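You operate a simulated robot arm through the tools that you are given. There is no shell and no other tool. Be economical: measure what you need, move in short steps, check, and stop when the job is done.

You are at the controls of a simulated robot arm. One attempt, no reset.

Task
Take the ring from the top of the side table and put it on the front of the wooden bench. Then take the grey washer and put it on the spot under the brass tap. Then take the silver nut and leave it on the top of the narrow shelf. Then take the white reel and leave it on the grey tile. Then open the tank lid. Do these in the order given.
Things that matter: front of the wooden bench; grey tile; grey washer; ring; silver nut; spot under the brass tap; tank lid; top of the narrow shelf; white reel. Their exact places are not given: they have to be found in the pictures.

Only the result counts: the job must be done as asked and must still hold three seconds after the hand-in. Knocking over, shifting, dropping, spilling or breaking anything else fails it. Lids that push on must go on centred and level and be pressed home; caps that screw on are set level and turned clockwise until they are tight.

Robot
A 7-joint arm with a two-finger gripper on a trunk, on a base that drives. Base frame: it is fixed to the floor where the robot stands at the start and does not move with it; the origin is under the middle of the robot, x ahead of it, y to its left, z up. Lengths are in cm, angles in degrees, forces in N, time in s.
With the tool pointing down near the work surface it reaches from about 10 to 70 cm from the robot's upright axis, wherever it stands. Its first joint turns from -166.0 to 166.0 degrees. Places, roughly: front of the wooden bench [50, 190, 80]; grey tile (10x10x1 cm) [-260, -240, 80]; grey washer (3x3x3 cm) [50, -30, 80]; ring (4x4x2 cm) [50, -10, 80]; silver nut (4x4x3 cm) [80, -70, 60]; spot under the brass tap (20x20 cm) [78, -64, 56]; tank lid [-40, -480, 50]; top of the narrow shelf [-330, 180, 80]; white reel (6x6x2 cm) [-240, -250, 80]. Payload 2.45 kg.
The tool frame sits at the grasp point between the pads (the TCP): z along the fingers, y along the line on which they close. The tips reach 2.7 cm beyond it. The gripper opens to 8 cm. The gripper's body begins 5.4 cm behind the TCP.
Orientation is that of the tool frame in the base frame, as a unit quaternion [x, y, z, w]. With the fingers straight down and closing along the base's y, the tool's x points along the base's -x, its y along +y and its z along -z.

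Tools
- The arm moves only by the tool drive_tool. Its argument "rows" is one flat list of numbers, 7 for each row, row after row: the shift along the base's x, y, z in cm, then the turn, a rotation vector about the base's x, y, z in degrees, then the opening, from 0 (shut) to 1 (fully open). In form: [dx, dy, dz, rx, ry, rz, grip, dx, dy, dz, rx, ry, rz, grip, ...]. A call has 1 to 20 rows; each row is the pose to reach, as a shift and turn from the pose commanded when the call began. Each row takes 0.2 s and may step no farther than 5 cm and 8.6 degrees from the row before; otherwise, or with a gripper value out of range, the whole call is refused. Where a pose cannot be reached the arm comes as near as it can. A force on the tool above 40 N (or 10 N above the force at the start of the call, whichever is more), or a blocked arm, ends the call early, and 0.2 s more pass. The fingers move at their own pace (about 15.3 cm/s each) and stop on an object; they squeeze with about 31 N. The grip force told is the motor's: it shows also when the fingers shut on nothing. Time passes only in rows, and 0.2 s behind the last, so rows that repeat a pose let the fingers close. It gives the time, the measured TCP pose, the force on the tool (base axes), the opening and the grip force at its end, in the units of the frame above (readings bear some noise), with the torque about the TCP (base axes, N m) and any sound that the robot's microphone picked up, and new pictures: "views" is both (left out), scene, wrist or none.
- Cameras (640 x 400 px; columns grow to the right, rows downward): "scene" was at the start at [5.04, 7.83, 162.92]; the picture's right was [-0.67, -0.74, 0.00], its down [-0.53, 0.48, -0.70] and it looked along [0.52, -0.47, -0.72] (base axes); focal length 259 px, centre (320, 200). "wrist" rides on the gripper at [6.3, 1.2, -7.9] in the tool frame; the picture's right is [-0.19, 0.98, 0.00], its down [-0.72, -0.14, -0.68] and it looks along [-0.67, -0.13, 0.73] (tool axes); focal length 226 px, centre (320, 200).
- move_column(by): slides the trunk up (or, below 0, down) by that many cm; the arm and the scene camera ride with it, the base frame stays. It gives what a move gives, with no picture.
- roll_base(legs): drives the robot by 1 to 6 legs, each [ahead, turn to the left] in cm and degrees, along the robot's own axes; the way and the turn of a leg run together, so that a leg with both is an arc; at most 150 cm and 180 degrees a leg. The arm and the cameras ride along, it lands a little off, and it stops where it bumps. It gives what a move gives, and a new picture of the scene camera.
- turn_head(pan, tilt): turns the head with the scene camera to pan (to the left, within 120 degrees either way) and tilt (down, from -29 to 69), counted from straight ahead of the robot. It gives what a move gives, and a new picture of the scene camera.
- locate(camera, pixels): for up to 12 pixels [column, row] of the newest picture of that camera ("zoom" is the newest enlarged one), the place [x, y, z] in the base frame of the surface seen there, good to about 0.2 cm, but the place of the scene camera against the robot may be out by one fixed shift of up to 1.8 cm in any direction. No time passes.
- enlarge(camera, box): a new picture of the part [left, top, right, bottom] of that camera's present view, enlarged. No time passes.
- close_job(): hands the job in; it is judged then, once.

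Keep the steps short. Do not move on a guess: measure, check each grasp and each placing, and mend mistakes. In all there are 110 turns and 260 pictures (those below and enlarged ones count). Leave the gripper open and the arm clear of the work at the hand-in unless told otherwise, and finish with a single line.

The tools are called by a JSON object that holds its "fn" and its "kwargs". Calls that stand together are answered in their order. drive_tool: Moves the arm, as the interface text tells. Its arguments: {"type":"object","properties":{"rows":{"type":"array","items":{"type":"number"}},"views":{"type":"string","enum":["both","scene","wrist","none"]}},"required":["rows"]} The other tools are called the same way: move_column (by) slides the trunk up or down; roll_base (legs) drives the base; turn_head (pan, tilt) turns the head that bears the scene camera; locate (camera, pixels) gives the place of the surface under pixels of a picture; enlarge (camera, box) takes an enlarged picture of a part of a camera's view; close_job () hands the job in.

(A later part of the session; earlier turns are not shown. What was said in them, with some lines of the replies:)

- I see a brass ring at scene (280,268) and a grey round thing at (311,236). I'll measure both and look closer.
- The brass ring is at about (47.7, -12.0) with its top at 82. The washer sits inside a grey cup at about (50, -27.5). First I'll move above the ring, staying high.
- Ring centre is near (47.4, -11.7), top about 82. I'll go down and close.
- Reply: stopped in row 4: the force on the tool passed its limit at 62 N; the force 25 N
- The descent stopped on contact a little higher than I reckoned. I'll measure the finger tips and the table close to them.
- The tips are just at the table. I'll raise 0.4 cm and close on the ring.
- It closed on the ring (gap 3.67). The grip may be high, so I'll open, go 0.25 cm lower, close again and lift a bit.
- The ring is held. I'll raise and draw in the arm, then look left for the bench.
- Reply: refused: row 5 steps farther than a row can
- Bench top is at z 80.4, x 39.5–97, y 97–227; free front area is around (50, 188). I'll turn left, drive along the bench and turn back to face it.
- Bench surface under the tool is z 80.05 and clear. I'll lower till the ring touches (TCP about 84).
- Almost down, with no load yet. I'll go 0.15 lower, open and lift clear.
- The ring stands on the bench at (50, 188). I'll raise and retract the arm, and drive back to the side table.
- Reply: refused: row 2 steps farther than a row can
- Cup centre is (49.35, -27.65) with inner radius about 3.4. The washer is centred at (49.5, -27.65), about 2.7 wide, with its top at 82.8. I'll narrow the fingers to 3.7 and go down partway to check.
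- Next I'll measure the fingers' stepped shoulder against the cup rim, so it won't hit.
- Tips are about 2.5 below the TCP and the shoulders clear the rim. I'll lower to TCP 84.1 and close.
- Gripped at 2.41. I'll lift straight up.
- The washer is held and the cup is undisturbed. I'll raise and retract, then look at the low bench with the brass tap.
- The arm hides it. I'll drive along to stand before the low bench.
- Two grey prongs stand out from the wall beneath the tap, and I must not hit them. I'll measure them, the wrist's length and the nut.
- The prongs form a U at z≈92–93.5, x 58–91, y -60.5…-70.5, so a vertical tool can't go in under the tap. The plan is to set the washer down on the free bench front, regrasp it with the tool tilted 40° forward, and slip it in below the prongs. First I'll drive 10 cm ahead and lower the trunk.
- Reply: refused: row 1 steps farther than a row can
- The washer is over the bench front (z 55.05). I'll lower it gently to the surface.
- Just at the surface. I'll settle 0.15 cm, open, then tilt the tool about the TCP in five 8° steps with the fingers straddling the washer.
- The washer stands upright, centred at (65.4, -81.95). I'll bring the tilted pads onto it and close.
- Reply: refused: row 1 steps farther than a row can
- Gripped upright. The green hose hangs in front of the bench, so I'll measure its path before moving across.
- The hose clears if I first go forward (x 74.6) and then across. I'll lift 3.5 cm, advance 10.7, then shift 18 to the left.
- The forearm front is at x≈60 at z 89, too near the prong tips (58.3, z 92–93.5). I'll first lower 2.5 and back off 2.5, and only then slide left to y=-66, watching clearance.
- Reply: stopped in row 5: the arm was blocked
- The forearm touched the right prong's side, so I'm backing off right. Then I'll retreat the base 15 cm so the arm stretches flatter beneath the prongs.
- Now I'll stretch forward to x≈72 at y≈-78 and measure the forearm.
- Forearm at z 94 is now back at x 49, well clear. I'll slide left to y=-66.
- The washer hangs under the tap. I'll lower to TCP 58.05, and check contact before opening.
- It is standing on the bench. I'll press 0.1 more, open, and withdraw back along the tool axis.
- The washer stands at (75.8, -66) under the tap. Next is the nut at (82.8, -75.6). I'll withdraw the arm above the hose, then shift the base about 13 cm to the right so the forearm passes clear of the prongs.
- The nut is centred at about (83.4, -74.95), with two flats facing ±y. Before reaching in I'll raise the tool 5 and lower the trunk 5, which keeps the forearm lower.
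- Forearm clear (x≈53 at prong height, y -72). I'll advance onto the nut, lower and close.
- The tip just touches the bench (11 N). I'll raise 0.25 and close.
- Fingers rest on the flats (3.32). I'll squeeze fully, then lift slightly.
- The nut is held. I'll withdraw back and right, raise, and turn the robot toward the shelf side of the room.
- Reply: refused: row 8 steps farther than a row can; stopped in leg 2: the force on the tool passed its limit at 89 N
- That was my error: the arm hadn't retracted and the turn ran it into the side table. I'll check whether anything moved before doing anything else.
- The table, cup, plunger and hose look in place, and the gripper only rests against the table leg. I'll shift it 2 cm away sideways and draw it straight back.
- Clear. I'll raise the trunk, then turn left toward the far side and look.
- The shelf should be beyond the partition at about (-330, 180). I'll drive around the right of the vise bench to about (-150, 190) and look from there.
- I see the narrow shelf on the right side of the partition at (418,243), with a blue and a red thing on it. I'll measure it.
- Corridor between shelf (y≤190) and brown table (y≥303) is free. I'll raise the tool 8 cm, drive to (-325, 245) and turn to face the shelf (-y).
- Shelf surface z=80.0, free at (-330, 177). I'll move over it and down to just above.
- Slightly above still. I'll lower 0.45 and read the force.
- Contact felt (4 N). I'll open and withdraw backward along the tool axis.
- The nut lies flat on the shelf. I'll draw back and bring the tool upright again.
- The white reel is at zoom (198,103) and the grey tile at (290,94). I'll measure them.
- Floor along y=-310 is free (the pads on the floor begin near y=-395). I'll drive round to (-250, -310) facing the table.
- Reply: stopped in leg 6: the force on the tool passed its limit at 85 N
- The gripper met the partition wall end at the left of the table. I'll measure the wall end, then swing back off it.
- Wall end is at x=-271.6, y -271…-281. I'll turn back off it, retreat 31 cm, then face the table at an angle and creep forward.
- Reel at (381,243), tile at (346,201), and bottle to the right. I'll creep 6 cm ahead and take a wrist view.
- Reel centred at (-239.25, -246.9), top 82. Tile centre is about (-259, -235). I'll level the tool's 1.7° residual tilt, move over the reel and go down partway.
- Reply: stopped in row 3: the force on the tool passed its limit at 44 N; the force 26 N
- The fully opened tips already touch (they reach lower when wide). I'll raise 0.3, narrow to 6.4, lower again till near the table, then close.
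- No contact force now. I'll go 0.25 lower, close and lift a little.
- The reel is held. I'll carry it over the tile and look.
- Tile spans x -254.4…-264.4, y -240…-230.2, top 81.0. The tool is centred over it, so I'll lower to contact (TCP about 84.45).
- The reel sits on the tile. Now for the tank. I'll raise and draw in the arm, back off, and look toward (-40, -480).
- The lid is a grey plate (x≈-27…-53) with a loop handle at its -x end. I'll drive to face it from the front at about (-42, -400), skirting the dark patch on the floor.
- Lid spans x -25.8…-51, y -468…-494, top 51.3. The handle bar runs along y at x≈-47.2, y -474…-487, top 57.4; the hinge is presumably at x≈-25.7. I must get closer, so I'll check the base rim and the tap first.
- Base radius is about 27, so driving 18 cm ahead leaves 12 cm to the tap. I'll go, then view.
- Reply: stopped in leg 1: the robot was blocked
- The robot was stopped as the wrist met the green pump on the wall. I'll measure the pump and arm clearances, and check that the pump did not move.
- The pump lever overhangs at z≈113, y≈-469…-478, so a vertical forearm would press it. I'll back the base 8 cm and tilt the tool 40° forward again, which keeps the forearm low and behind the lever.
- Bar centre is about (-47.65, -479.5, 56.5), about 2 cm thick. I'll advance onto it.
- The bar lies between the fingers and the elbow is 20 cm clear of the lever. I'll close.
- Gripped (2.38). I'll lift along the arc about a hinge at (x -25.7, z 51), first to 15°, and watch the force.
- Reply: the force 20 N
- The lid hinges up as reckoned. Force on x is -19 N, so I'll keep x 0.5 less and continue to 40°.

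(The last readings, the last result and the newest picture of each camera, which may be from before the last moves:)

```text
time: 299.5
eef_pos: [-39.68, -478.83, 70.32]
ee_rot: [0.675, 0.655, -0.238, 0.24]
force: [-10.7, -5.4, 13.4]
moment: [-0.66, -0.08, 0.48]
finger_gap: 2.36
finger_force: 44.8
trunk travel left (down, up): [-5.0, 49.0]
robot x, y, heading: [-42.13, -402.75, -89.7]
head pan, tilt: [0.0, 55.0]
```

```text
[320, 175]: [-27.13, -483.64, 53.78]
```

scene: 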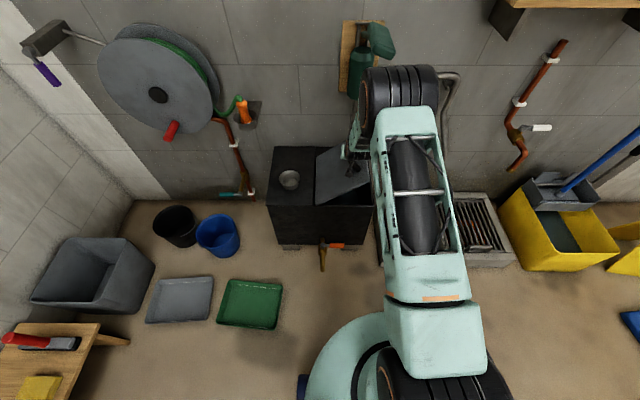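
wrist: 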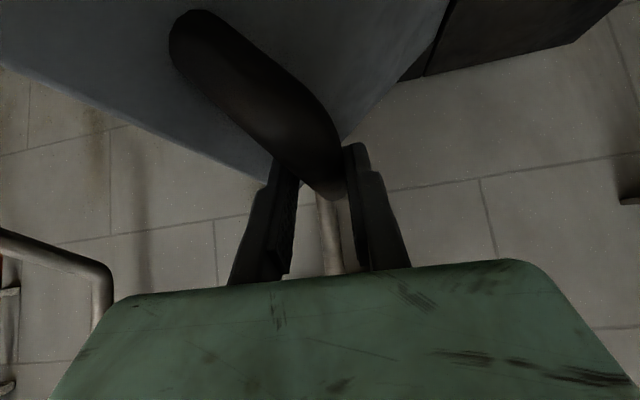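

Lid at about 40°. I'll check the elbow against the pump lever before going on.

{"fn": "locate", "kwargs": {"camera": "scene", "pixels": [[372, 75], [400, 68], [365, 100], [360, 130], [380, 40], [392, 50], [355, 155], [430, 70]]}}

```text
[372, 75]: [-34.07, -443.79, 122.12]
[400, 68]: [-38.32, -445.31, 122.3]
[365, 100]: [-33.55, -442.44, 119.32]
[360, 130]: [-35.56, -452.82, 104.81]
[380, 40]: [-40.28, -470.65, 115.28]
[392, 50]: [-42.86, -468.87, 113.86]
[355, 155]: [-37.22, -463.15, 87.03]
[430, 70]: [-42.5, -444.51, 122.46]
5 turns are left
```

The elbow is clear. Few turns remain, so I'll swing on along the arc to about 97°, with a slightly larger radius since the force pointed outward.

{"fn": "drive_tool", "kwargs": {"rows": [1.75, 0, 1.6, 0, 0, 0, 0.1, 3.55, 0, 2.75, 0, 0, 0, 0.1, 5.45, 0, 3.6, 0, 0, 0, 0.1, 7.4, 0, 4.25, 0, 0, 0, 0.1, 9.4, 0, 4.75, 0, 0, 0, 0.1, 11.45, 0, 5.05, 0, 0, 0, 0.1, 13.5, 0, 5.2, 0, 0, 0, 0.1, 15.55, 0, 5.15, 0, 0, 0, 0.1, 17.6, 0, 4.95, 0, 0, 0, 0.1, 19.6, 0, 4.5, 0, 0, 0, 0.1, 21.5, 0, 3.95, 0, 0, 0, 0.1, 22.3, 0, 3.6, 0, 0, 0, 0.1, 22.3, 0, 3.6, 0, 0, 0, 0.1]}}

```text
time: 302.3
eef_pos: [-17.5, -478.88, 73.78]
ee_rot: [0.675, 0.656, -0.239, 0.24]
force: [-6.1, -5.4, 4.1]
moment: [-0.47, 1.68, -1.23]
finger_gap: 2.36
finger_force: 44.8
trunk travel left (down, up): [-5.0, 49.0]
robot x, y, heading: [-41.52, -402.88, -89.7]
head pan, tilt: [0.0, 55.0]
4 turns are left
```

scene: 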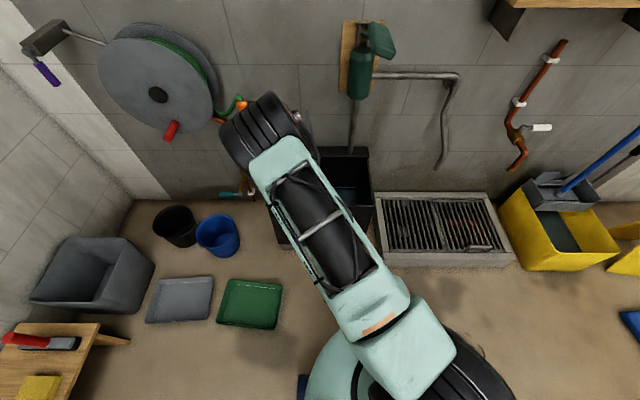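
wrist: 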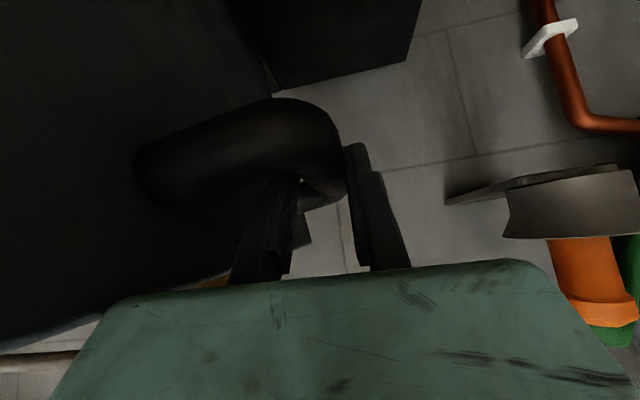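

The lid stands past vertical (about 97°) and the tank is open. I'll open the fingers modestly and withdraw back along the tool axis.

{"fn": "drive_tool", "kwargs": {"rows": [0, 0, 0, 0, 0, 0, 0.4, 0, 0, 0, 0, 0, 0, 0.5, 0, 0.6, 0.7, 0, 0, 0, 0.5, 0, 2.5, 3, 0, 0, 0, 0.5, 0, 5, 6, 0, 0, 0, 0.5, 0, 8, 9.5, 0, 0, 0, 0.5, 0, 11.5, 12.5, 0, 0, 0, 0.6, 0.5, 15.5, 14.5, 0, 0, 0, 0.8, 1, 19.5, 15.5, 0, 0, 0, 1]}}

```text
time: 304.3
eef_pos: [-16.56, -459.16, 89.35]
ee_rot: [0.676, 0.656, -0.238, 0.238]
force: [-0.3, 0.1, -0.3]
moment: [-0.01, 0.02, 0.0]
finger_gap: 8.0
finger_force: 0.0
trunk travel left (down, up): [-5.0, 49.0]
robot x, y, heading: [-41.93, -402.95, -89.5]
head pan, tilt: [0.0, 55.0]
3 turns are left
```

scene: 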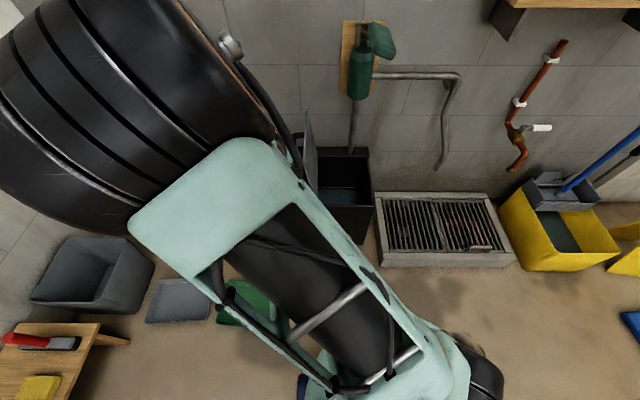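
wrist: 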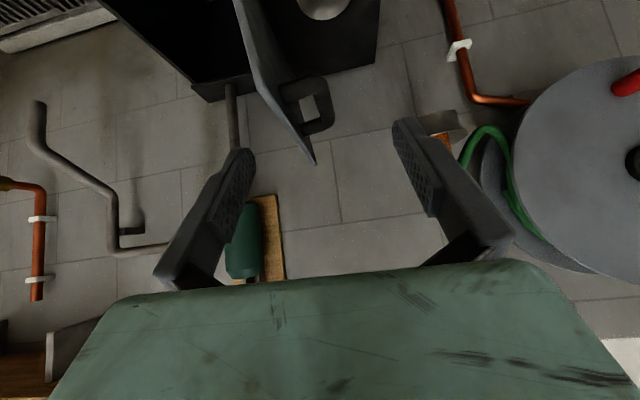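

The lid stands open by itself, the gripper is open and clear of it, and all five parts are done. I'm handing in.

{"fn": "close_job", "kwargs": {}}

```text
The job is handed in.
```

The ring is on the wooden bench, the washer under the brass tap, the nut on the narrow shelf, the reel on the grey tile and the tank lid is open; on the way the arm bumped one of the prongs under the tap, a side-table leg, a partition wall and, it seems, the wall pump, and I saw nothing move.
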